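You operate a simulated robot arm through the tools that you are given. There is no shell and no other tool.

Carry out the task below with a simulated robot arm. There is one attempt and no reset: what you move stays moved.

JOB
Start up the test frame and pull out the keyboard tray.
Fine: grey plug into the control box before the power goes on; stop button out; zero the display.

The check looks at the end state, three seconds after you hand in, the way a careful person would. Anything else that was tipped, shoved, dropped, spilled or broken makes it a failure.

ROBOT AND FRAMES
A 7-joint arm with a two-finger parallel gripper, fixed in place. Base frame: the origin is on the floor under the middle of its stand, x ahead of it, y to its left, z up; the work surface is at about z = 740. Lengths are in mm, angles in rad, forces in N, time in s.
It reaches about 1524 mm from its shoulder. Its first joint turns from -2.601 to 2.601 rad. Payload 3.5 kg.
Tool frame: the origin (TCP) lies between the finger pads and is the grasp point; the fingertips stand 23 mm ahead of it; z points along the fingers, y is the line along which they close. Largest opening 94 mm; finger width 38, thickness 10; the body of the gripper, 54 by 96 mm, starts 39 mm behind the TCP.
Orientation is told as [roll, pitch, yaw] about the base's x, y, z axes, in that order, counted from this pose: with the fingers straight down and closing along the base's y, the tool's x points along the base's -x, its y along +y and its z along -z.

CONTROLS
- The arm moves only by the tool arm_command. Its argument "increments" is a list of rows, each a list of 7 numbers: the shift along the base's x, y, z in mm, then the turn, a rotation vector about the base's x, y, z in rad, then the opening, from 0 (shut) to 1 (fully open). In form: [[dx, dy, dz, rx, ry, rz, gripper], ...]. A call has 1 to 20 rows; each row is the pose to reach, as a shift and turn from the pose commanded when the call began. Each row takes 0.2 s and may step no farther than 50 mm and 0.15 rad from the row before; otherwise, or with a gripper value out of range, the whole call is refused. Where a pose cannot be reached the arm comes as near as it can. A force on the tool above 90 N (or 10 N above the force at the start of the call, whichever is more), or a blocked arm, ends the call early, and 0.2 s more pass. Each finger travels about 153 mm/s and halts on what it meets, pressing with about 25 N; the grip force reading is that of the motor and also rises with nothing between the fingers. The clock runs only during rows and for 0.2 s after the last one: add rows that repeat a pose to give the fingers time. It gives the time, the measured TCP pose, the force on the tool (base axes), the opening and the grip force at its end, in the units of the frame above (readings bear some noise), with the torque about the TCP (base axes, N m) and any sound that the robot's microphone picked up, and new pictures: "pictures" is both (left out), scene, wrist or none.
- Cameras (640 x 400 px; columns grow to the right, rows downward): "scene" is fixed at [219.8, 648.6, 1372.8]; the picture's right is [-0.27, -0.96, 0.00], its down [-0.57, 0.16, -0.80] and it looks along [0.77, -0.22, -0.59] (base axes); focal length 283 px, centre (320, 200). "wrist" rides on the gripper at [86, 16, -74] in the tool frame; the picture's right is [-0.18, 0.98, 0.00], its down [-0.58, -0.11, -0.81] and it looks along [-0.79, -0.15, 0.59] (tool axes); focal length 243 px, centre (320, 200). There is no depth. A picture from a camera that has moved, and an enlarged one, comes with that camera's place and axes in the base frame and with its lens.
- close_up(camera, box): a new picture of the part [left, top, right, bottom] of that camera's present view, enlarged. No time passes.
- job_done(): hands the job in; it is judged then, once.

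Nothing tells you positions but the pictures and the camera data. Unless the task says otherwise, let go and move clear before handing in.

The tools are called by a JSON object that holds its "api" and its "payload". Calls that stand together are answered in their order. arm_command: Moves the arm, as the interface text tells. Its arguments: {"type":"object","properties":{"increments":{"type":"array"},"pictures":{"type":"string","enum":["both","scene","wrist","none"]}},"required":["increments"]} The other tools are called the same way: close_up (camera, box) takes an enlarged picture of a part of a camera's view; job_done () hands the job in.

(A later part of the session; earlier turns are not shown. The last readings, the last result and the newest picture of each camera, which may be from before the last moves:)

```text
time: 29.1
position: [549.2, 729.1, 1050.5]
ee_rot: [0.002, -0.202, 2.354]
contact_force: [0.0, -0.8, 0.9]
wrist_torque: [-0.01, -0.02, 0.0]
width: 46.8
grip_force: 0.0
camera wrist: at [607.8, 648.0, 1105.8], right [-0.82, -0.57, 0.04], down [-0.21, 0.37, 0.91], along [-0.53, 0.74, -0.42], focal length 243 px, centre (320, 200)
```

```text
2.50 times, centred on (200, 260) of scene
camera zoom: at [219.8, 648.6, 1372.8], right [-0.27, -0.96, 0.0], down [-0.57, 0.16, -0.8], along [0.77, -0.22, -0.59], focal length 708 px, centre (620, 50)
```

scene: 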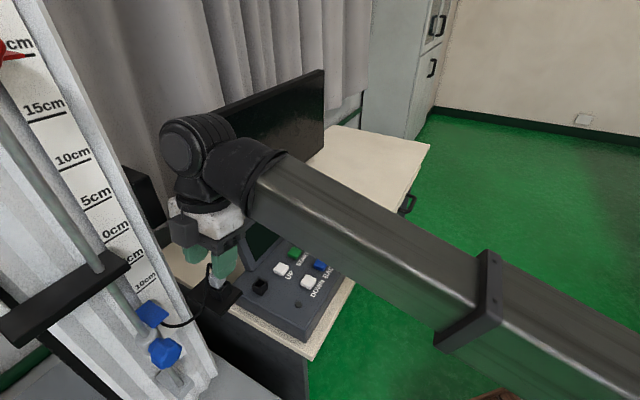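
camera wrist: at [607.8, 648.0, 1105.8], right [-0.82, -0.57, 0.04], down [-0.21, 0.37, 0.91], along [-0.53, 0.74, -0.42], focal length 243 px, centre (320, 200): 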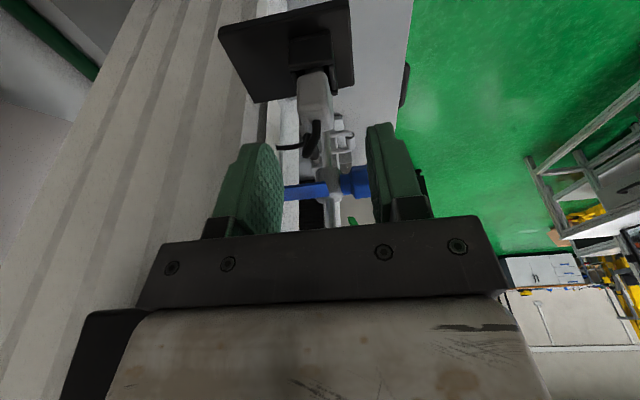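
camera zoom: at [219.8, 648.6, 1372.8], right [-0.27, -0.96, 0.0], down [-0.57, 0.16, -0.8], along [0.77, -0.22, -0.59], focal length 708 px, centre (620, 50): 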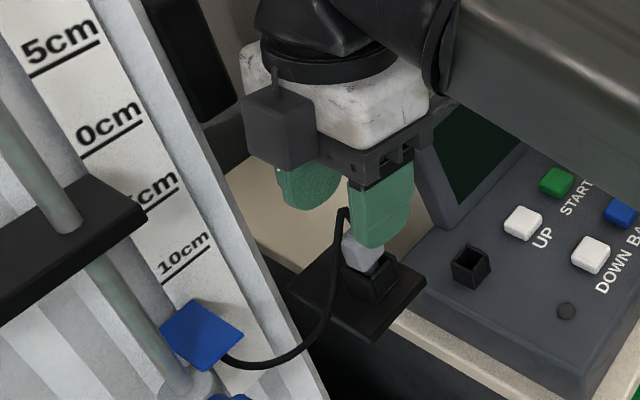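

The plug is centred between the fingers. I'll descend to z≈1008, keeping the fingertips just above the holder rim, then close.

{"api": "arm_command", "payload": {"increments": [[0.3, 0.4, -6, 0, 0, 0, 0.5], [0.3, 0.4, -14, 0, 0, 0, 0.5], [0.3, 0.4, -22, 0, 0, 0, 0.5], [0.3, 0.4, -30, 0, 0, 0, 0.5], [0.3, 0.4, -37, 0, 0, 0, 0.5], [0.3, 0.4, -42, 0, 0, 0, 0.5], [0.3, 0.4, -42, 0, 0, 0, 0.5]], "pictures": "both"}}

{"api": "close_up", "payload": {"camera": "wrist", "box": [220, 40, 420, 240]}}

{"api": "close_up", "payload": {"camera": "scene", "box": [150, 220, 270, 320]}}

```text
time: 30.7
position: [549.4, 729.4, 1008.7]
ee_rot: [0.001, -0.202, 2.355]
contact_force: [-0.1, 0.0, -1.3]
wrist_torque: [0.05, 0.03, -0.03]
width: 47.1
grip_force: 0.1
camera wrist: at [608.7, 648.1, 1063.7], right [-0.82, -0.57, 0.04], down [-0.21, 0.37, 0.91], along [-0.53, 0.74, -0.42], focal length 243 px, centre (320, 200)
```

scene: 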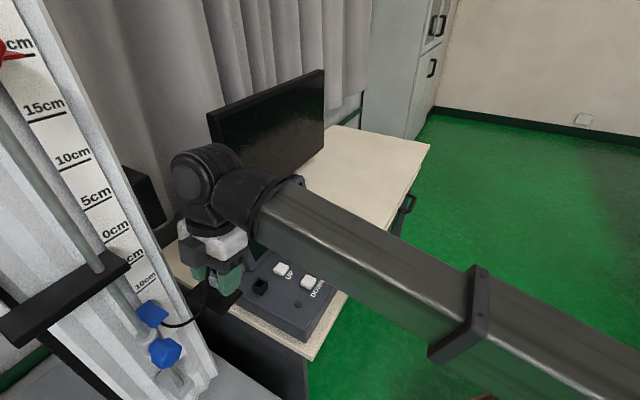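
wrist: 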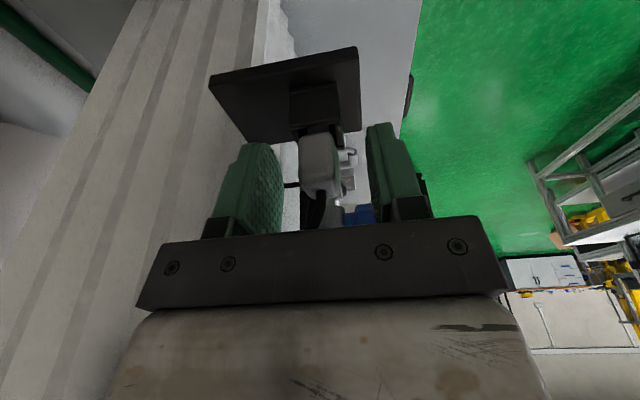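

```text
2.00 times, centred on (320, 140) of wrist
camera zoom: at [608.7, 648.1, 1063.7], right [-0.82, -0.57, 0.04], down [-0.21, 0.37, 0.91], along [-0.53, 0.74, -0.42], focal length 485 px, centre (320, 320)
```

zoom: 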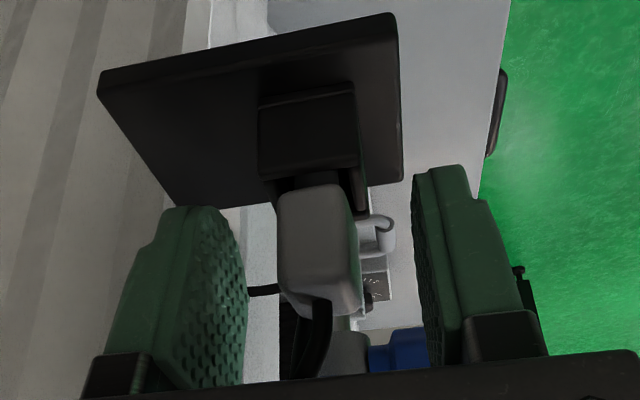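

```text
4.00 times, centred on (210, 270) of scene
camera zoom: at [219.8, 648.6, 1372.8], right [-0.27, -0.96, 0.0], down [-0.57, 0.16, -0.8], along [0.77, -0.22, -0.59], focal length 1132 px, centre (760, -80)
```

zoom: 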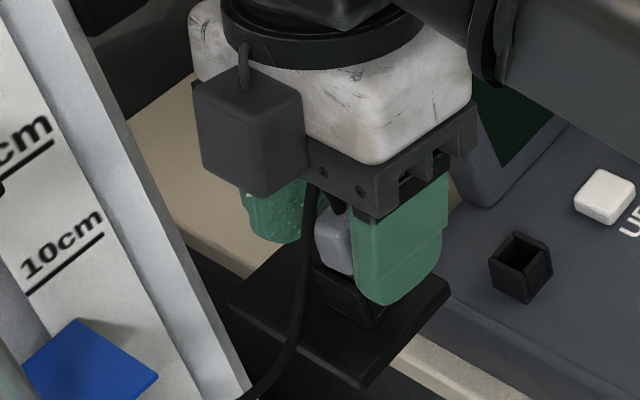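

The fingers straddle the plug just about at rim level. I'll raise 2 mm for safety and close.

{"api": "arm_command", "payload": {"increments": [[0, 0, 2, 0, 0, 0, 0.5], [0, 0, 2, 0, 0, 0, 0.3], [0, 0, 2, 0, 0, 0, 0.1], [0, 0, 2, 0, 0, 0, 0.0], [0, 0, 2, 0, 0, 0, 0.0]], "pictures": "both"}}

{"api": "close_up", "payload": {"camera": "wrist", "box": [220, 40, 420, 240]}}

{"api": "close_up", "payload": {"camera": "scene", "box": [150, 220, 270, 320]}}

```text
time: 31.9
position: [549.6, 729.6, 1010.7]
ee_rot: [0.003, -0.202, 2.354]
contact_force: [4.5, 1.7, 1.1]
wrist_torque: [0.03, -0.08, -0.03]
width: 16.5
grip_force: 24.9
camera wrist: at [608.8, 647.7, 1065.7], right [-0.82, -0.57, 0.04], down [-0.21, 0.37, 0.91], along [-0.53, 0.74, -0.42], focal length 243 px, centre (320, 200)
```

scene: 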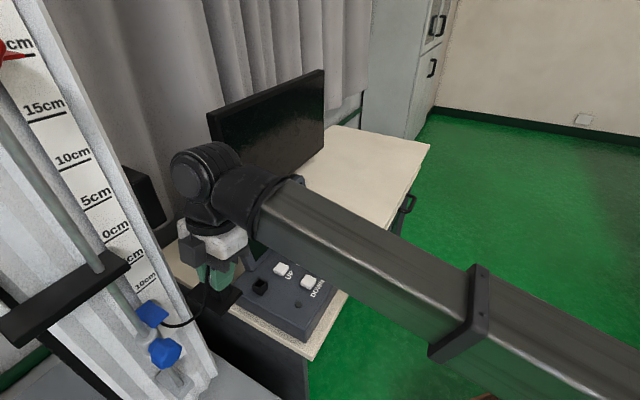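
wrist: 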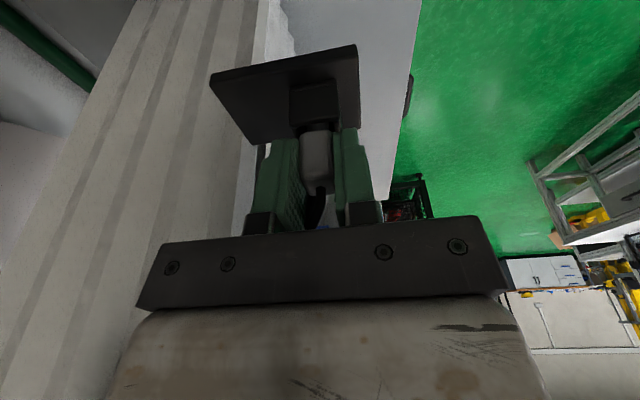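

```text
2.00 times, centred on (320, 140) of wrist
camera zoom: at [608.8, 647.7, 1065.7], right [-0.82, -0.57, 0.04], down [-0.21, 0.37, 0.91], along [-0.53, 0.74, -0.42], focal length 485 px, centre (320, 320)
```

zoom: 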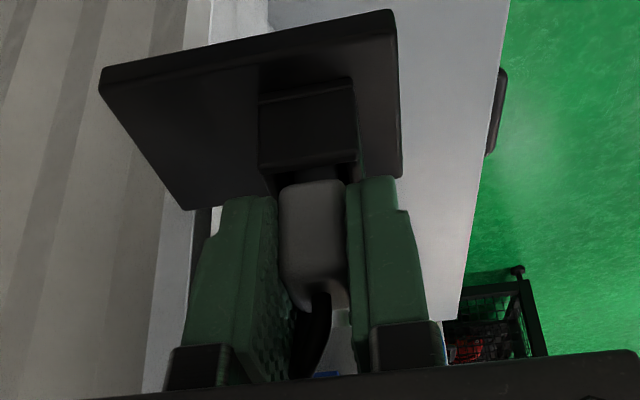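

```text
4.00 times, centred on (210, 270) of scene
camera zoom: at [219.8, 648.6, 1372.8], right [-0.27, -0.96, 0.0], down [-0.57, 0.16, -0.8], along [0.77, -0.22, -0.59], focal length 1132 px, centre (760, -80)
```

zoom: 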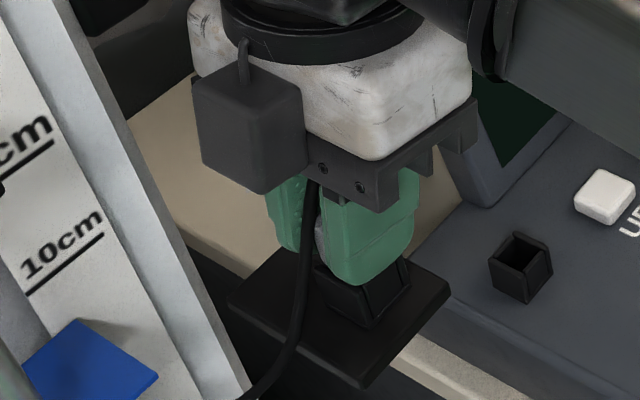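

The plug is gripped (16.5 mm, 25 N). Next I'll lift straight up slowly.

{"api": "arm_command", "payload": {"increments": [[0, 0, 2, 0, 0, 0, 0], [0, 0, 6, 0, 0, 0, 0], [0, 0, 11, 0, 0, 0, 0], [0, 0, 17, 0, 0, 0, 0], [0, 0, 24, 0, 0, 0, 0], [0, 0, 31, 0, 0, 0, 0], [0, 0, 38, 0, 0, 0, 0], [0, 0, 44, 0, 0, 0, 0], [0, 0, 46, 0, 0, 0, 0], [0, 0, 46, 0, 0, 0, 0]], "pictures": "both"}}

{"api": "close_up", "payload": {"camera": "wrist", "box": [220, 40, 420, 240]}}

{"api": "close_up", "payload": {"camera": "scene", "box": [150, 200, 290, 320]}}

```text
time: 34.1
position: [550.2, 728.9, 1056.4]
ee_rot: [0.001, -0.201, 2.356]
contact_force: [-0.1, -0.1, -0.6]
wrist_torque: [-0.02, -0.01, 0.02]
width: 16.3
grip_force: 25.6
camera wrist: at [608.6, 648.0, 1112.0], right [-0.82, -0.57, 0.04], down [-0.21, 0.37, 0.91], along [-0.53, 0.74, -0.42], focal length 243 px, centre (320, 200)
```

scene: 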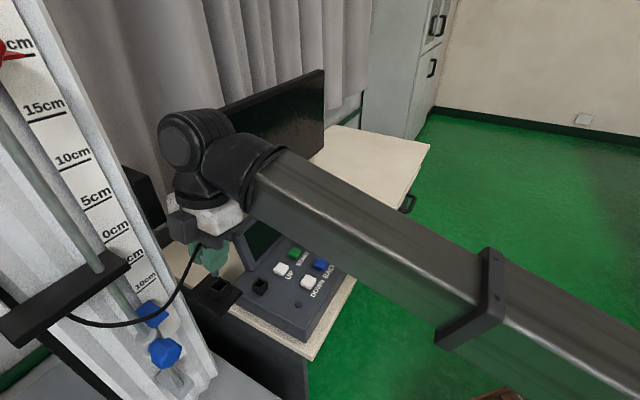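
wrist: 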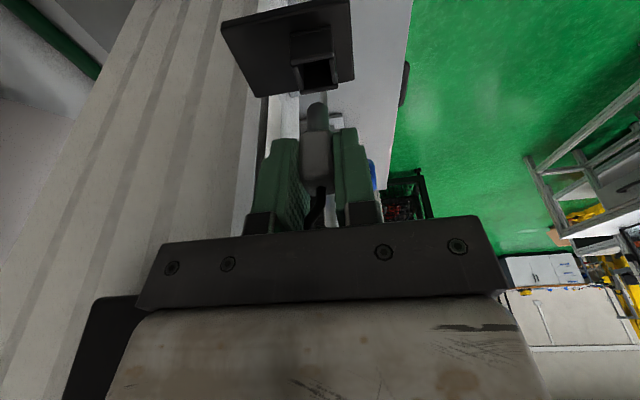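

```text
2.00 times, centred on (320, 140) of wrist
camera zoom: at [608.6, 648.0, 1112.0], right [-0.82, -0.57, 0.04], down [-0.21, 0.37, 0.91], along [-0.53, 0.74, -0.42], focal length 485 px, centre (320, 320)
```

zoom: 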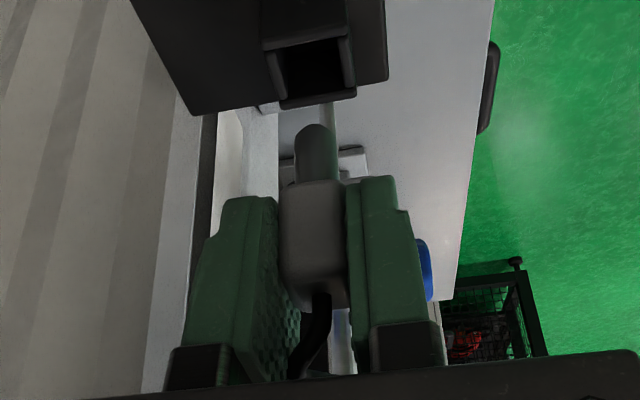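

```text
3.33 times, centred on (220, 260) of scene
camera zoom: at [219.8, 648.6, 1372.8], right [-0.27, -0.96, 0.0], down [-0.57, 0.16, -0.8], along [0.77, -0.22, -0.59], focal length 944 px, centre (653, 0)
```

zoom: 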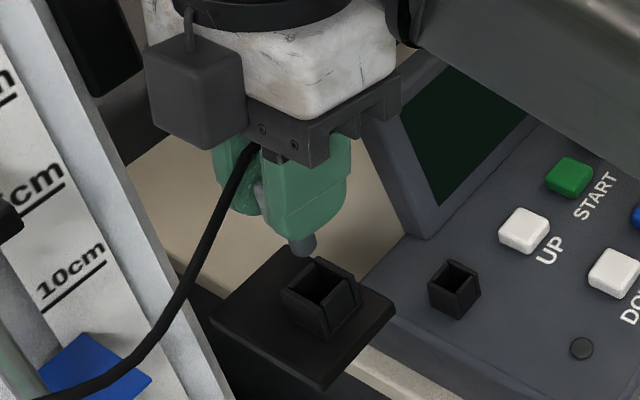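

The plug is out and hanging straight, with a round tapered shaft below it. I'll carry it horizontally clear of the plate, then down to hover above the box socket.

{"api": "arm_command", "payload": {"increments": [[4, -2, 1, 0, 0, 0, 0], [13, -7, 2, 0, 0, 0, 0], [24, -13, 2, 0, 0, 0, 0], [36, -20, 2, 0, 0, 0, 0], [48, -27, -2, 0, 0, 0, 0], [60, -34, -10, 0, 0, 0, 0], [72, -40, -22, 0, 0, 0, 0], [84, -46, -36, 0, 0, 0, 0], [94, -52, -52, 0, 0, 0, 0], [101, -56, -70, 0, 0, 0, 0], [105, -58, -88, 0, 0, 0, 0], [106.2, -59, -106, 0, 0, 0, 0], [106.2, -59, -120, 0, 0, 0, 0], [106.2, -59, -128, 0, 0, 0, 0], [106.2, -59, -130, 0, 0, 0, 0], [106.2, -59, -130, 0, 0, 0, 0]], "pictures": "both"}}

{"api": "close_up", "payload": {"camera": "wrist", "box": [220, 0, 420, 240]}}

{"api": "close_up", "payload": {"camera": "scene", "box": [200, 220, 320, 320]}}

```text
time: 37.5
position: [657.5, 671.1, 925.5]
ee_rot: [0.002, -0.202, 2.354]
contact_force: [-0.1, 0.8, -0.4]
wrist_torque: [0.0, -0.01, -0.02]
width: 16.4
grip_force: 25.2
camera wrist: at [715.0, 589.5, 982.0], right [-0.82, -0.57, 0.04], down [-0.21, 0.37, 0.91], along [-0.53, 0.74, -0.42], focal length 243 px, centre (320, 200)
```

scene: 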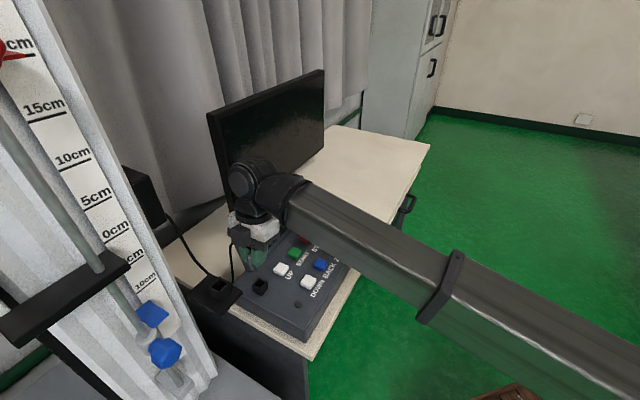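
wrist: 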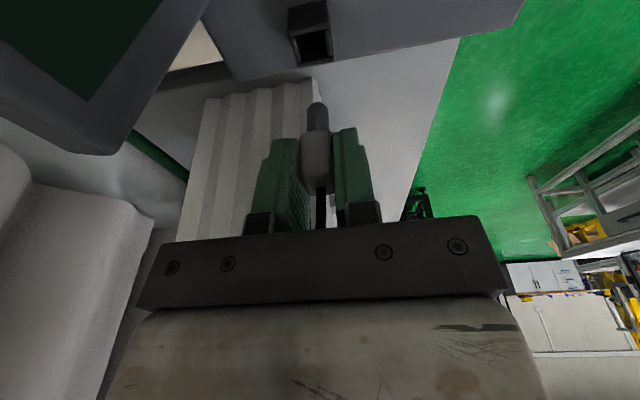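

```text
1.67 times, centred on (320, 120) of wrist
camera zoom: at [715.0, 589.5, 982.0], right [-0.82, -0.57, 0.04], down [-0.21, 0.37, 0.91], along [-0.53, 0.74, -0.42], focal length 404 px, centre (320, 333)
```

zoom: 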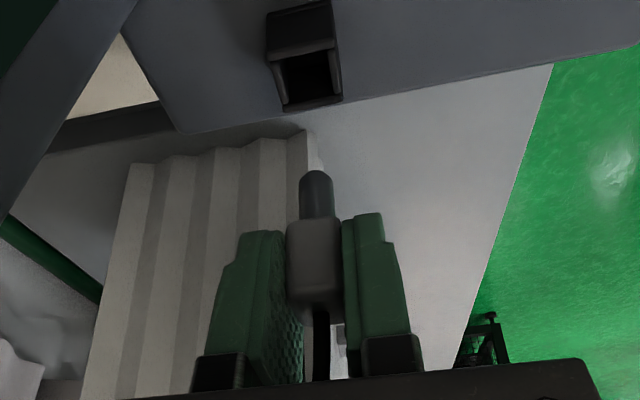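

```text
4.00 times, centred on (260, 270) of scene
camera zoom: at [219.8, 648.6, 1372.8], right [-0.27, -0.96, 0.0], down [-0.57, 0.16, -0.8], along [0.77, -0.22, -0.59], focal length 1132 px, centre (560, -80)
```

zoom: 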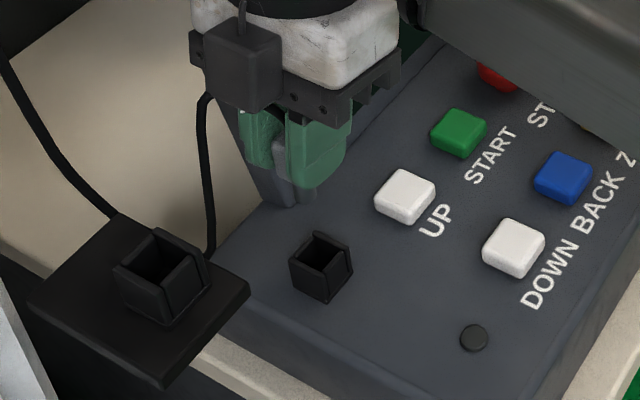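

The plug hovers above the socket and lines up laterally to about 1 mm. I'll go down until the tip is just above the rim and check from both cameras.

{"api": "arm_command", "payload": {"increments": [[0, 0, -6, 0, 0, 0, 0], [0, 0, -14, 0, 0, 0, 0], [0, 0, -22, 0, 0, 0, 0], [0, 0, -30, 0, 0, 0, 0], [0, 0, -37, 0, 0, 0, 0], [0, 0, -41, 0, 0, 0, 0], [0, 0, -41, 0, 0, 0, 0]], "pictures": "none"}}

{"api": "close_up", "payload": {"camera": "wrist", "box": [260, 10, 380, 190]}}

{"api": "close_up", "payload": {"camera": "wrist", "box": [280, 30, 360, 130]}}

{"api": "close_up", "payload": {"camera": "scene", "box": [220, 240, 300, 310]}}

```text
time: 39.1
position: [656.9, 671.5, 884.8]
ee_rot: [0.001, -0.204, 2.355]
contact_force: [-0.3, -0.1, 0.1]
wrist_torque: [0.03, 0.04, 0.0]
width: 16.9
grip_force: 25.0
```

```text
2.22 times, centred on (320, 100) of wrist
camera zoom: at [715.3, 590.1, 940.6], right [-0.82, -0.57, 0.04], down [-0.21, 0.37, 0.91], along [-0.53, 0.74, -0.42], focal length 539 px, centre (320, 422)
```

zoom: 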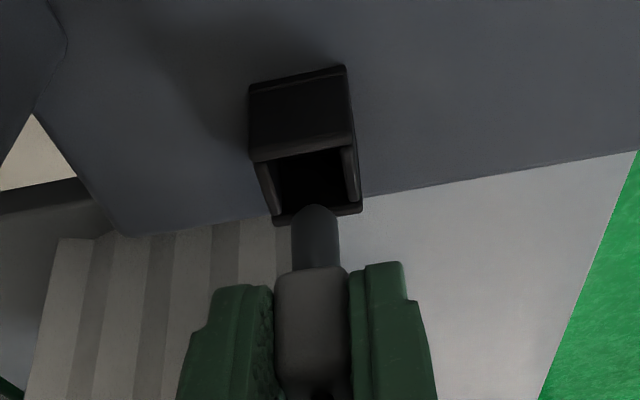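

```text
4.00 times, centred on (320, 80) of wrist
camera zoom: at [715.3, 590.1, 940.6], right [-0.82, -0.57, 0.04], down [-0.21, 0.37, 0.91], along [-0.53, 0.74, -0.42], focal length 970 px, centre (320, 680)
```

zoom: 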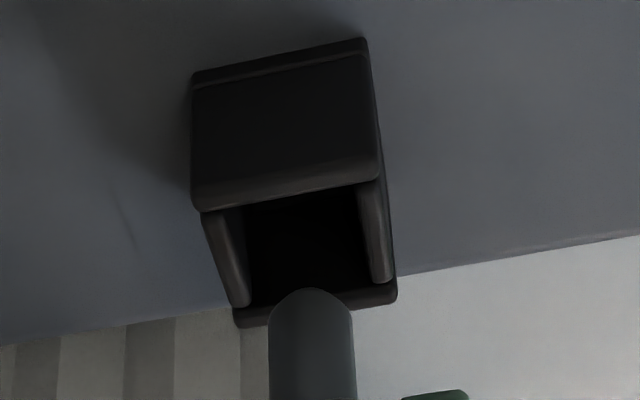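

```text
5.71 times, centred on (260, 275) of scene
camera zoom: at [219.8, 648.6, 1372.8], right [-0.27, -0.96, 0.0], down [-0.57, 0.16, -0.8], along [0.77, -0.22, -0.59], focal length 1618 px, centre (663, -229)
```

zoom: 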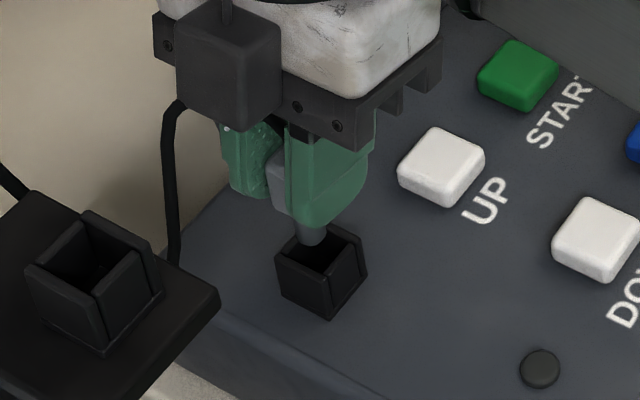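

Lateral alignment looks right from the wrist camera. I'll check the other direction with a tighter scene zoom.

{"api": "close_up", "payload": {"camera": "scene", "box": [248, 264, 272, 300]}}

{"api": "close_up", "payload": {"camera": "scene", "box": [240, 255, 285, 300]}}

```text
11.11 times, centred on (260, 282) of scene
camera zoom: at [219.8, 648.6, 1372.8], right [-0.27, -0.96, 0.0], down [-0.57, 0.16, -0.8], along [0.77, -0.22, -0.59], focal length 3146 px, centre (987, -711)
```

zoom: 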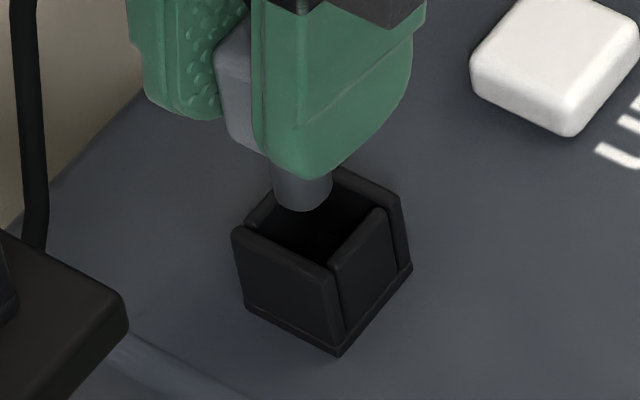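

```text
8.89 times, centred on (262, 278) of scene
camera zoom: at [219.8, 648.6, 1372.8], right [-0.27, -0.96, 0.0], down [-0.57, 0.16, -0.8], along [0.77, -0.22, -0.59], focal length 2517 px, centre (831, -489)
```

zoom: 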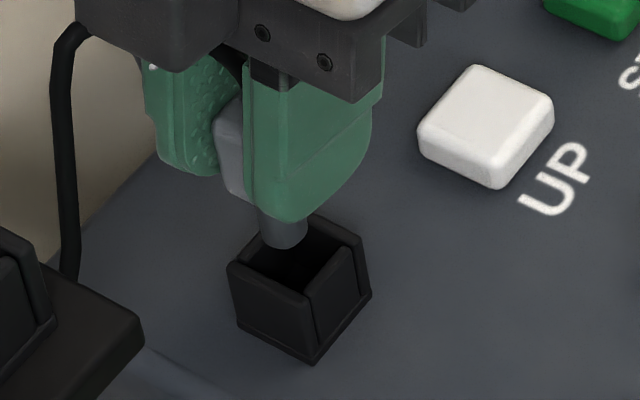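

The scene zoom shows the shaft sitting about 3 mm toward the frame side of the bore. I'll shift it (+2.2,−2.3), lower slightly, and look again.

{"api": "arm_command", "payload": {"increments": [[1, -1, 0, 0, 0, 0, 0], [2.2, -2.3, -1, 0, 0, 0, 0], [2.2, -2.3, -3, 0, 0, 0, 0], [2.2, -2.3, -3, 0, 0, 0, 0]], "pictures": "none"}}

{"api": "close_up", "payload": {"camera": "scene", "box": [248, 264, 272, 300]}}

{"api": "close_up", "payload": {"camera": "wrist", "box": [280, 30, 360, 130]}}

```text
time: 40.1
position: [659.6, 668.1, 882.5]
ee_rot: [0.002, -0.203, 2.355]
contact_force: [0.2, 0.3, -0.6]
wrist_torque: [-0.01, 0.01, 0.01]
width: 16.4
grip_force: 25.0
```

```text
11.11 times, centred on (260, 282) of scene
camera zoom: at [219.8, 648.6, 1372.8], right [-0.27, -0.96, 0.0], down [-0.57, 0.16, -0.8], along [0.77, -0.22, -0.59], focal length 3146 px, centre (987, -711)
```

zoom: 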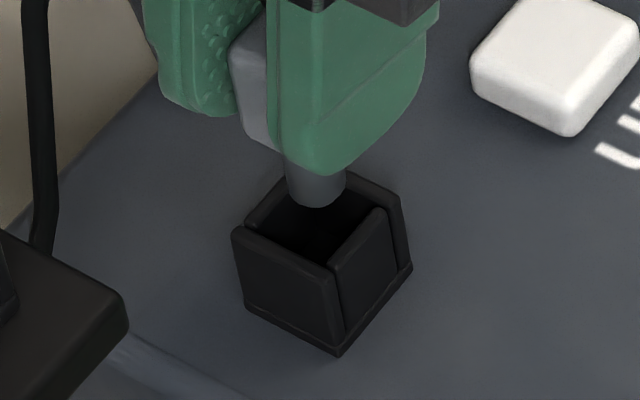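

```text
4.00 times, centred on (320, 80) of wrist
camera zoom: at [717.8, 587.4, 937.6], right [-0.82, -0.57, 0.04], down [-0.21, 0.37, 0.91], along [-0.53, 0.74, -0.42], focal length 970 px, centre (320, 680)
```

zoom: 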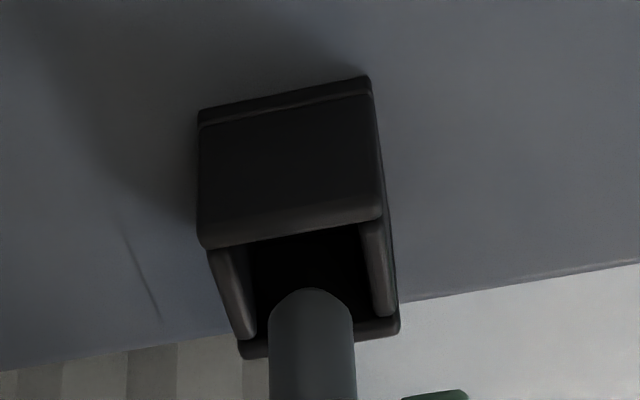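

Both views now put the shaft tip within about 1 mm of the bore centre. I'll insert slowly in stages while watching the force.

{"api": "arm_command", "payload": {"increments": [[0, 0, -2, 0, 0, 0, 0], [0, 0, -4, 0, 0, 0, 0], [0, 0, -6, 0, 0, 0, 0], [0, 0, -8, 0, 0, 0, 0], [0, 0, -10, 0, 0, 0, 0], [0, 0, -12, 0, 0, 0, 0], [0, 0, -12, 0, 0, 0, 0]], "pictures": "none"}}

{"api": "close_up", "payload": {"camera": "scene", "box": [248, 264, 272, 300]}}

{"api": "close_up", "payload": {"camera": "wrist", "box": [270, 40, 370, 180]}}

```text
time: 41.7
position: [658.6, 669.2, 870.1]
ee_rot: [0.003, -0.201, 2.355]
contact_force: [-0.5, -1.2, 0.7]
wrist_torque: [0.0, 0.01, 0.02]
width: 16.4
grip_force: 25.4
```

```text
11.11 times, centred on (260, 282) of scene
camera zoom: at [219.8, 648.6, 1372.8], right [-0.27, -0.96, 0.0], down [-0.57, 0.16, -0.8], along [0.77, -0.22, -0.59], focal length 3146 px, centre (987, -711)
```

zoom: 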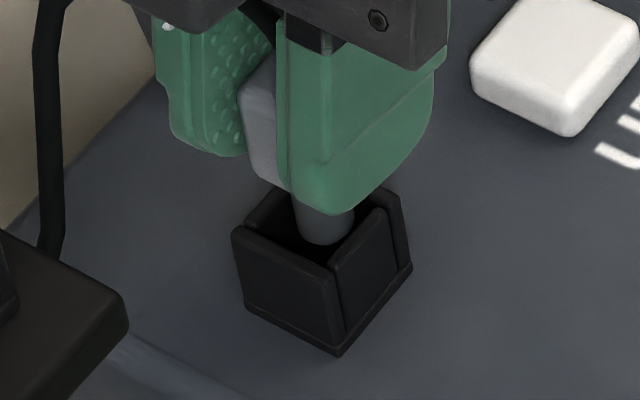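

```text
2.86 times, centred on (320, 110) of wrist
camera zoom: at [717.0, 587.2, 926.2], right [-0.82, -0.57, 0.04], down [-0.21, 0.37, 0.91], along [-0.53, 0.74, -0.42], focal length 693 px, centre (320, 457)
```

zoom: 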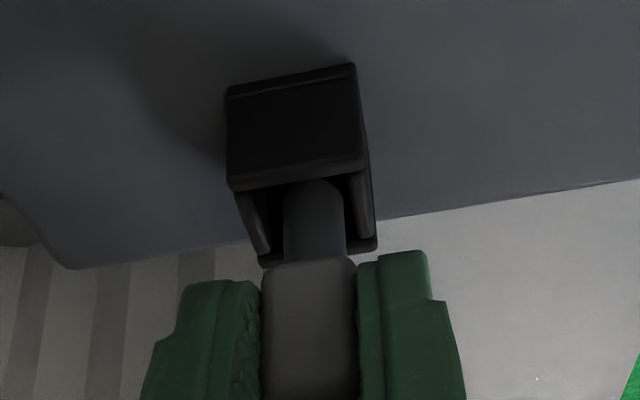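

The tip is entering the bore without contact force. I'll nudge about 1 mm toward the bore centre and continue down.

{"api": "arm_command", "payload": {"increments": [[0.8, 0.6, -1, 0, 0, 0, 0], [0.8, 0.6, -3, 0, 0, 0, 0], [0.8, 0.6, -5, 0, 0, 0, 0], [0.8, 0.6, -7, 0, 0, 0, 0], [0.8, 0.6, -8.5, 0, 0, 0, 0], [0.8, 0.6, -8.5, 0, 0, 0, 0]], "pictures": "none"}}

{"api": "close_up", "payload": {"camera": "scene", "box": [248, 264, 272, 300]}}

{"api": "close_up", "payload": {"camera": "wrist", "box": [270, 40, 370, 180]}}

```text
time: 43.1
position: [659.4, 668.8, 861.1]
ee_rot: [0.001, -0.2, 2.355]
contact_force: [0.5, -0.7, -0.8]
wrist_torque: [0.02, 0.01, 0.01]
width: 16.7
grip_force: 25.3
```

```text
11.11 times, centred on (260, 282) of scene
camera zoom: at [219.8, 648.6, 1372.8], right [-0.27, -0.96, 0.0], down [-0.57, 0.16, -0.8], along [0.77, -0.22, -0.59], focal length 3146 px, centre (987, -711)
```

zoom: 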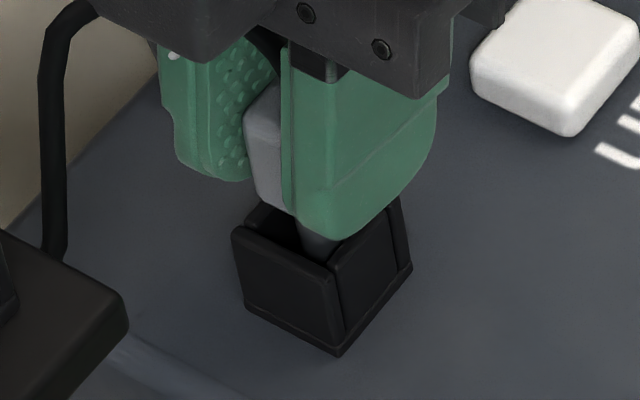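

```text
2.86 times, centred on (320, 110) of wrist
camera zoom: at [718.0, 587.4, 917.0], right [-0.82, -0.57, 0.04], down [-0.21, 0.37, 0.91], along [-0.53, 0.74, -0.42], focal length 693 px, centre (320, 457)
```

zoom: 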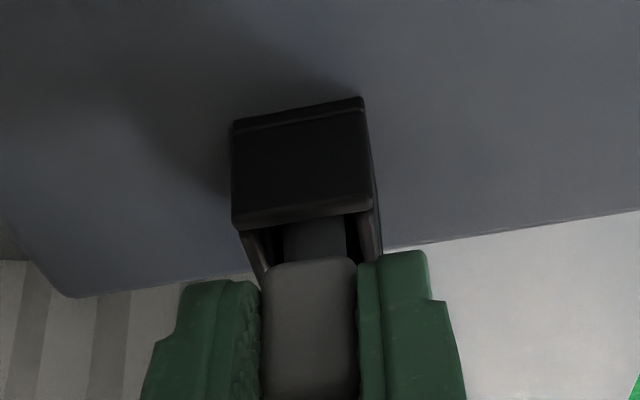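

Still no contact; the plug body needs about 4–7 mm more to match how it sat in the holder. I'll continue in small steps.

{"api": "arm_command", "payload": {"increments": [[0, 0, -1, 0, 0, 0, 0], [0, 0, -2, 0, 0, 0, 0], [0, 0, -3, 0, 0, 0, 0], [0, 0, -3, 0, 0, 0, 0]], "pictures": "none"}}

{"api": "close_up", "payload": {"camera": "wrist", "box": [270, 40, 370, 180]}}

```text
time: 44.1
position: [659.2, 667.6, 857.8]
ee_rot: [0.0, -0.201, 2.354]
contact_force: [-0.3, -0.2, 0.1]
wrist_torque: [0.01, 0.02, -0.02]
width: 16.7
grip_force: 25.0
```

```text
2.86 times, centred on (320, 110) of wrist
camera zoom: at [718.2, 587.3, 914.0], right [-0.82, -0.57, 0.04], down [-0.21, 0.37, 0.91], along [-0.53, 0.74, -0.42], focal length 693 px, centre (320, 457)
```

zoom: 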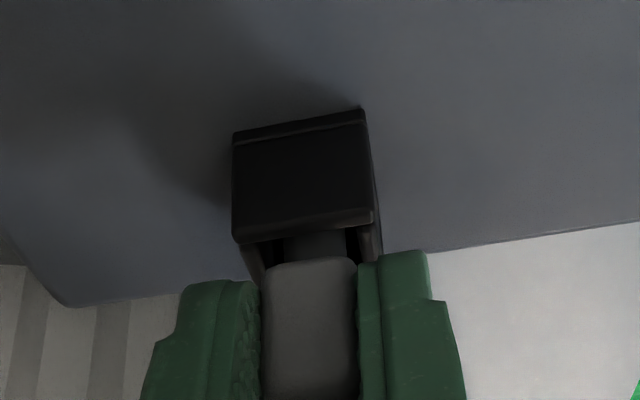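

{"api": "arm_command", "payload": {"increments": [[0, 0, -1, 0, 0, 0, 0], [0, 0, -2, 0, 0, 0, 0], [0, 0, -2, 0, 0, 0, 0]], "pictures": "none"}}

{"api": "close_up", "payload": {"camera": "wrist", "box": [270, 40, 370, 180]}}

{"api": "close_up", "payload": {"camera": "scene", "box": [248, 264, 272, 300]}}

```text
time: 44.9
position: [660.0, 669.3, 856.5]
ee_rot: [0.0, -0.202, 2.355]
contact_force: [-0.8, 0.0, -0.4]
wrist_torque: [-0.03, 0.01, 0.0]
width: 16.4
grip_force: 25.3
```

```text
2.86 times, centred on (320, 110) of wrist
camera zoom: at [717.3, 587.1, 912.4], right [-0.82, -0.57, 0.04], down [-0.21, 0.37, 0.91], along [-0.53, 0.74, -0.42], focal length 693 px, centre (320, 457)
```

zoom: 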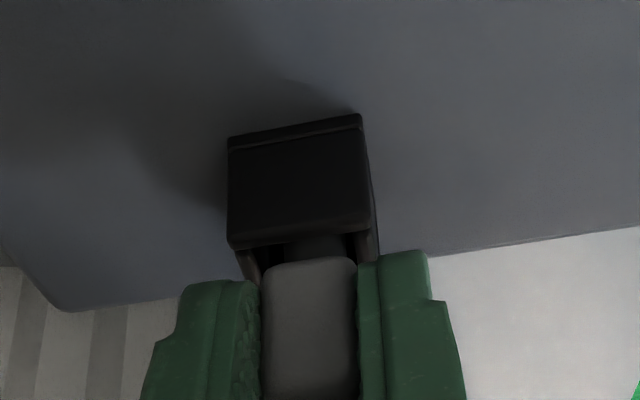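

```text
11.11 times, centred on (260, 282) of scene
camera zoom: at [219.8, 648.6, 1372.8], right [-0.27, -0.96, 0.0], down [-0.57, 0.16, -0.8], along [0.77, -0.22, -0.59], focal length 3146 px, centre (987, -711)
```

zoom: 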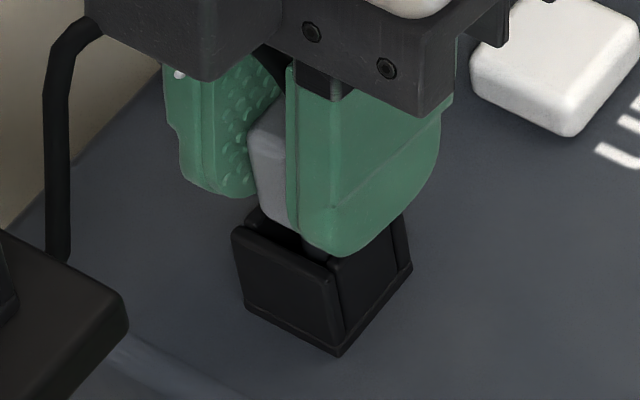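

{"api": "arm_command", "payload": {"increments": [[0, 0, -1, 0, 0, 0, 0], [0, 0, -2, 0, 0, 0, 0], [0, 0, -2, 0, 0, 0, 0]], "pictures": "none"}}

{"api": "close_up", "payload": {"camera": "wrist", "box": [270, 40, 370, 180]}}

{"api": "close_up", "payload": {"camera": "scene", "box": [248, 264, 272, 300]}}

```text
time: 45.7
position: [660.3, 668.9, 854.4]
ee_rot: [0.002, -0.203, 2.355]
contact_force: [0.5, 0.1, -0.5]
wrist_torque: [-0.02, 0.0, 0.01]
width: 16.5
grip_force: 25.4
```

```text
2.86 times, centred on (320, 110) of wrist
camera zoom: at [717.4, 587.1, 910.0], right [-0.82, -0.57, 0.04], down [-0.21, 0.37, 0.91], along [-0.53, 0.74, -0.42], focal length 693 px, centre (320, 457)
```

zoom: 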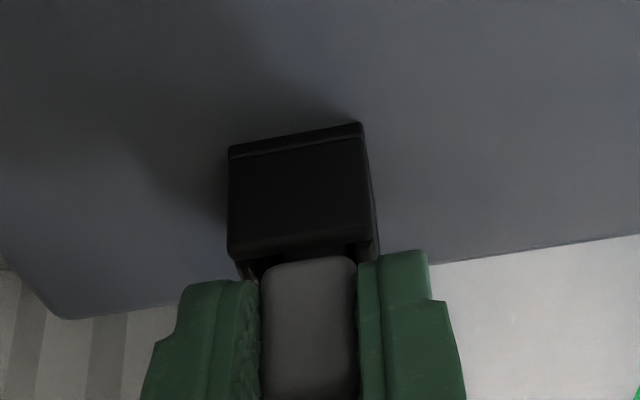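

```text
11.11 times, centred on (260, 282) of scene
camera zoom: at [219.8, 648.6, 1372.8], right [-0.27, -0.96, 0.0], down [-0.57, 0.16, -0.8], along [0.77, -0.22, -0.59], focal length 3146 px, centre (987, -711)
```

zoom: 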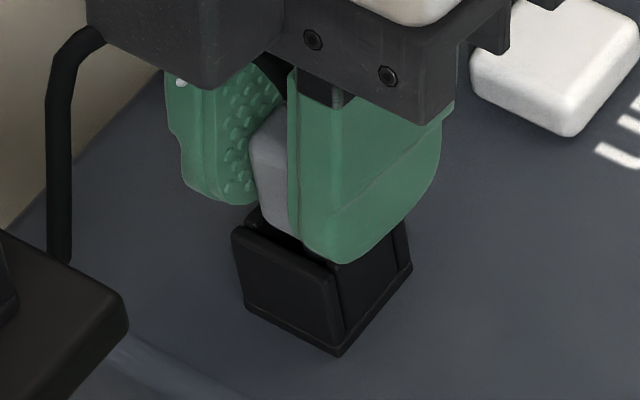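

{"api": "arm_command", "payload": {"increments": [[0, 0, -0.5, 0, 0, 0, 0], [0, 0, -1, 0, 0, 0, 0], [0, 0, -1.5, 0, 0, 0, 0], [0, 0, -1.5, 0, 0, 0, 0]], "pictures": "none"}}

{"api": "close_up", "payload": {"camera": "wrist", "box": [270, 40, 370, 180]}}

{"api": "close_up", "payload": {"camera": "scene", "box": [248, 264, 272, 300]}}

```text
time: 46.7
position: [659.3, 669.9, 853.5]
ee_rot: [0.001, -0.203, 2.356]
contact_force: [0.2, -3.1, 9.9]
wrist_torque: [-0.09, 0.02, 0.0]
width: 16.6
grip_force: 24.9
```

```text
2.86 times, centred on (320, 110) of wrist
camera zoom: at [717.6, 587.7, 909.6], right [-0.82, -0.57, 0.04], down [-0.21, 0.37, 0.91], along [-0.53, 0.74, -0.42], focal length 693 px, centre (320, 457)
```

zoom: 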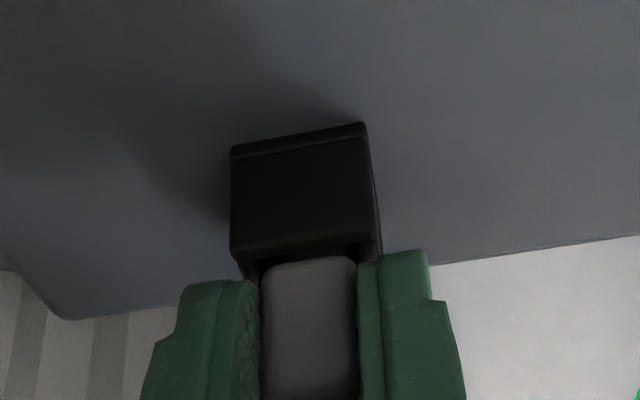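

```text
11.11 times, centred on (260, 282) of scene
camera zoom: at [219.8, 648.6, 1372.8], right [-0.27, -0.96, 0.0], down [-0.57, 0.16, -0.8], along [0.77, -0.22, -0.59], focal length 3146 px, centre (987, -711)
```

zoom: 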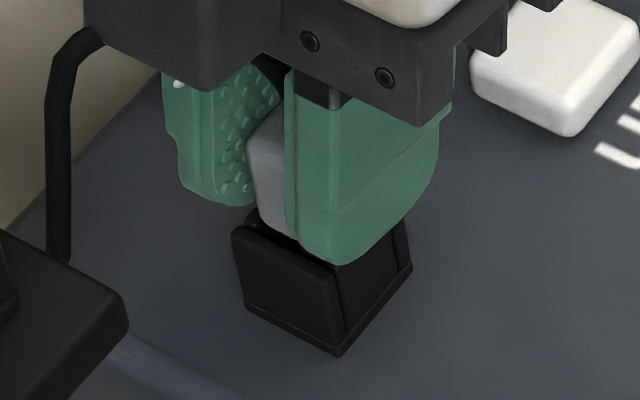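

I feel a vertical contact force of about 10 N, and the plug is deeper than it was in the holder. I'll press slightly more to confirm it's seated.

{"api": "arm_command", "payload": {"increments": [[0, 0, -0.5, 0, 0, 0, 0], [0, 0, -1, 0, 0, 0, 0], [0, 0, -1, 0, 0, 0, 0]], "pictures": "none"}}

{"api": "close_up", "payload": {"camera": "scene", "box": [248, 264, 272, 300]}}

{"api": "close_up", "payload": {"camera": "wrist", "box": [285, 80, 355, 160]}}

```text
time: 47.5
position: [660.0, 670.2, 852.7]
ee_rot: [0.002, -0.202, 2.356]
contact_force: [1.2, 0.8, 22.9]
wrist_torque: [0.02, 0.02, -0.01]
width: 16.9
grip_force: 25.1
```

```text
11.11 times, centred on (260, 282) of scene
camera zoom: at [219.8, 648.6, 1372.8], right [-0.27, -0.96, 0.0], down [-0.57, 0.16, -0.8], along [0.77, -0.22, -0.59], focal length 3146 px, centre (987, -711)
```

zoom: 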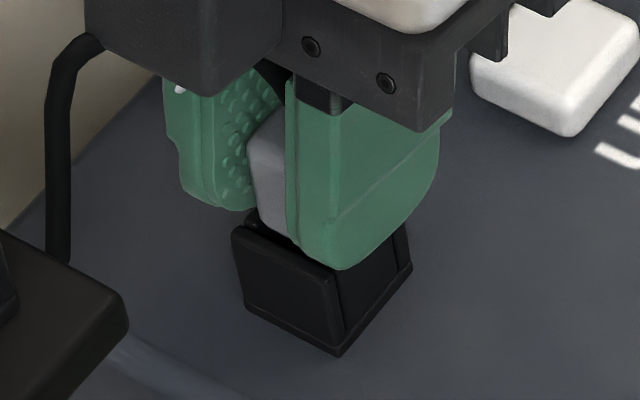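

```text
5.00 times, centred on (320, 120) of wrist
camera zoom: at [717.3, 587.7, 908.4], right [-0.82, -0.57, 0.04], down [-0.21, 0.37, 0.91], along [-0.53, 0.74, -0.42], focal length 1213 px, centre (320, 600)
```

zoom: 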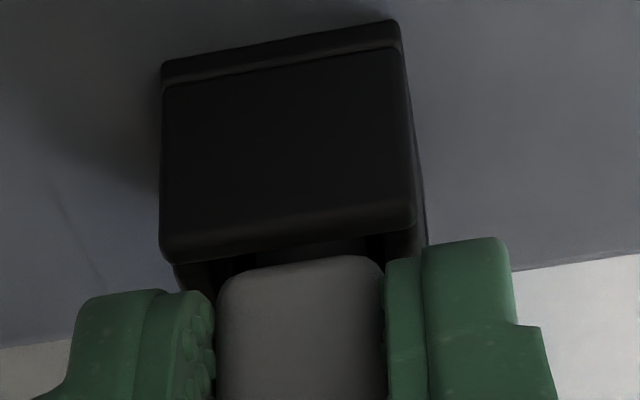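

The force builds stiffly to about 23 N with almost no torque, so it's bottomed. I'll ease off, open the fingers modestly and look at how the plug sits.

{"api": "arm_command", "payload": {"increments": [[0, 0, 0.8, 0, 0, 0, 0], [0, 0, 0.8, 0, 0, 0, 0.2], [0, 0, 0.8, 0, 0, 0, 0.3], [0, 0, 0.8, 0, 0, 0, 0.38], [0, 0, 0.8, 0, 0, 0, 0.38]], "pictures": "both"}}

{"api": "close_up", "payload": {"camera": "scene", "box": [248, 264, 272, 300]}}

{"api": "close_up", "payload": {"camera": "wrist", "box": [270, 80, 370, 200]}}

```text
time: 48.7
position: [658.7, 668.8, 851.2]
ee_rot: [0.003, -0.202, 2.355]
contact_force: [-0.1, -0.3, -0.1]
wrist_torque: [0.02, -0.03, 0.02]
width: 35.7
grip_force: 0.0
camera wrist: at [717.6, 587.9, 908.2], right [-0.82, -0.57, 0.04], down [-0.21, 0.37, 0.91], along [-0.53, 0.74, -0.42], focal length 243 px, centre (320, 200)
```

scene: 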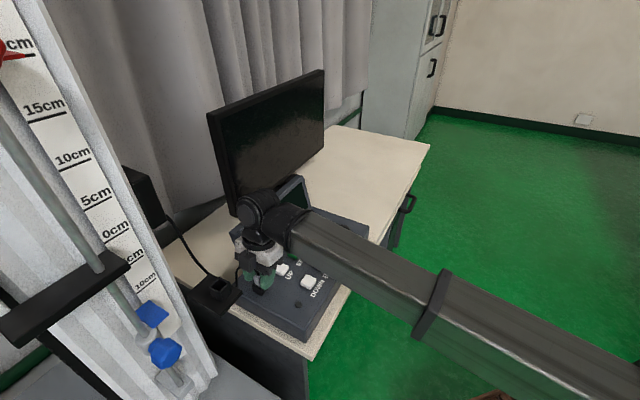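
wrist: 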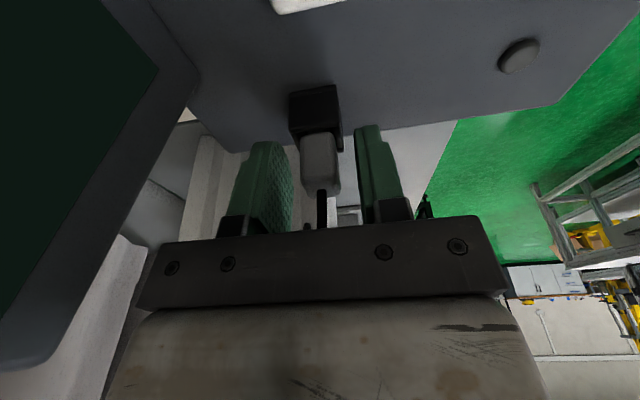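

```text
11.11 times, centred on (260, 282) of scene
camera zoom: at [219.8, 648.6, 1372.8], right [-0.27, -0.96, 0.0], down [-0.57, 0.16, -0.8], along [0.77, -0.22, -0.59], focal length 3146 px, centre (987, -711)
```

zoom: 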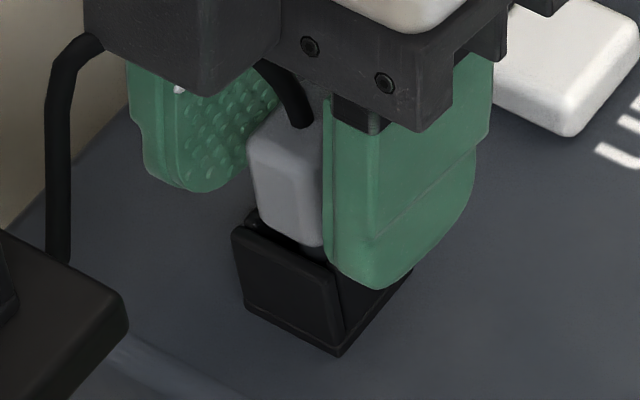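

```text
3.33 times, centred on (320, 140) of wrist
camera zoom: at [717.6, 587.9, 908.2], right [-0.82, -0.57, 0.04], down [-0.21, 0.37, 0.91], along [-0.53, 0.74, -0.42], focal length 809 px, centre (320, 400)
```

zoom: 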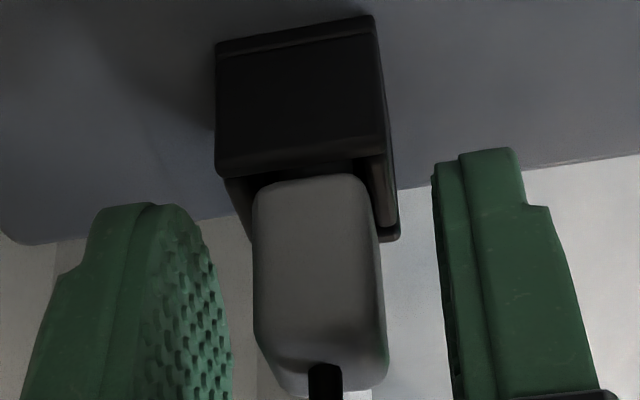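

The plug sits in the box socket just as it did in its holder. I'll rise straight up, clear of the cord, and check the panel.

{"api": "arm_command", "payload": {"increments": [[0, 0, 4, 0, 0, 0, 0.4], [0, 0, 12, 0, 0, 0, 0.42], [0, 0, 22, 0, 0, 0, 0.42], [0, 0, 34, 0, 0, 0, 0.42], [0, 0, 46, 0, 0, 0, 0.42], [0, 0, 58, 0, 0, 0, 0.42], [0, 0, 70, 0, 0, 0, 0.42], [0, 0, 82, 0, 0, 0, 0.42], [0, 0, 92, 0, 0, 0, 0.42], [0, 0, 96, 0, 0, 0, 0.42], [0, 0, 96, 0, 0, 0, 0.42]], "pictures": "both"}}

{"api": "close_up", "payload": {"camera": "scene", "box": [200, 240, 320, 320]}}

{"api": "close_up", "payload": {"camera": "wrist", "box": [220, 0, 420, 125]}}

```text
time: 51.1
position: [659.9, 669.2, 949.0]
ee_rot: [0.003, -0.203, 2.355]
contact_force: [-0.4, 0.5, -0.5]
wrist_torque: [-0.01, -0.01, 0.0]
width: 39.4
grip_force: 0.2
camera wrist: at [718.3, 587.5, 1004.5], right [-0.82, -0.57, 0.04], down [-0.21, 0.37, 0.91], along [-0.53, 0.74, -0.42], focal length 243 px, centre (320, 200)
```

scene: 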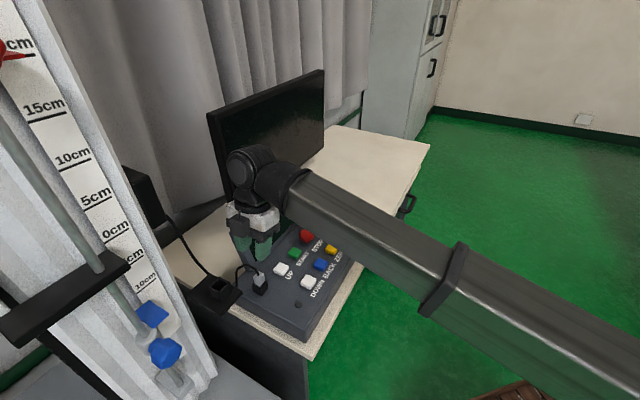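
wrist: 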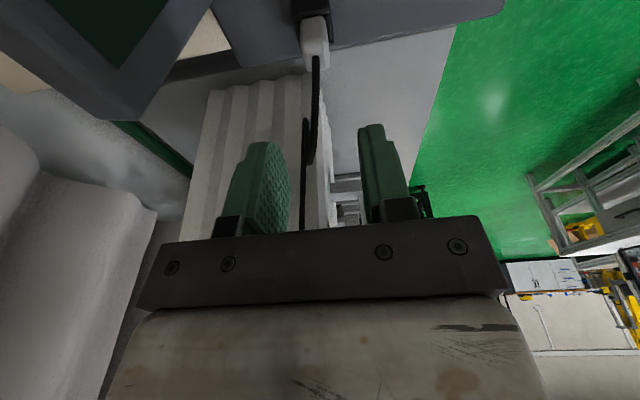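

```text
5.00 times, centred on (260, 280) of scene
camera zoom: at [219.8, 648.6, 1372.8], right [-0.27, -0.96, 0.0], down [-0.57, 0.16, -0.8], along [0.77, -0.22, -0.59], focal length 1416 px, centre (620, -200)
```

zoom: 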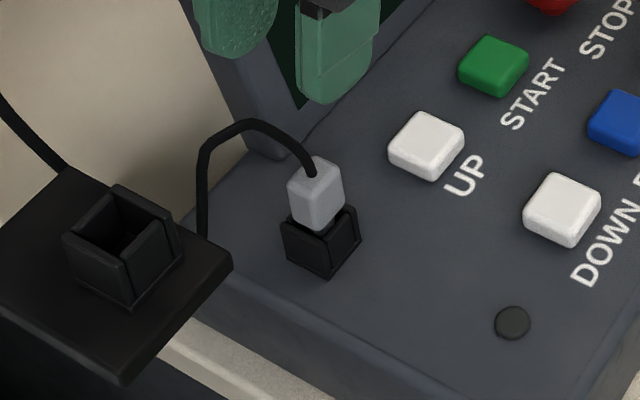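

```text
3.20 times, centred on (320, 62) of wrist
camera zoom: at [718.3, 587.5, 1004.5], right [-0.82, -0.57, 0.04], down [-0.21, 0.37, 0.91], along [-0.53, 0.74, -0.42], focal length 776 px, centre (320, 640)
```

zoom: 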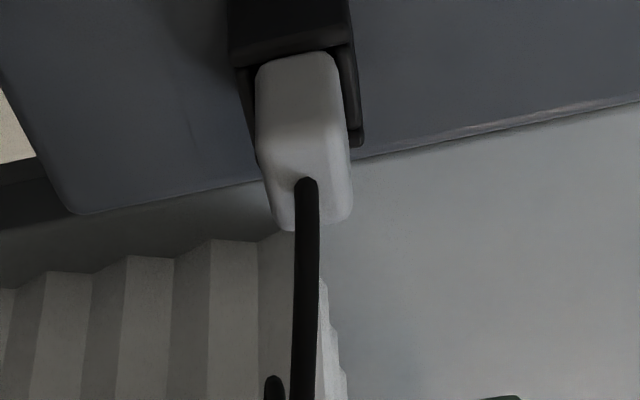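

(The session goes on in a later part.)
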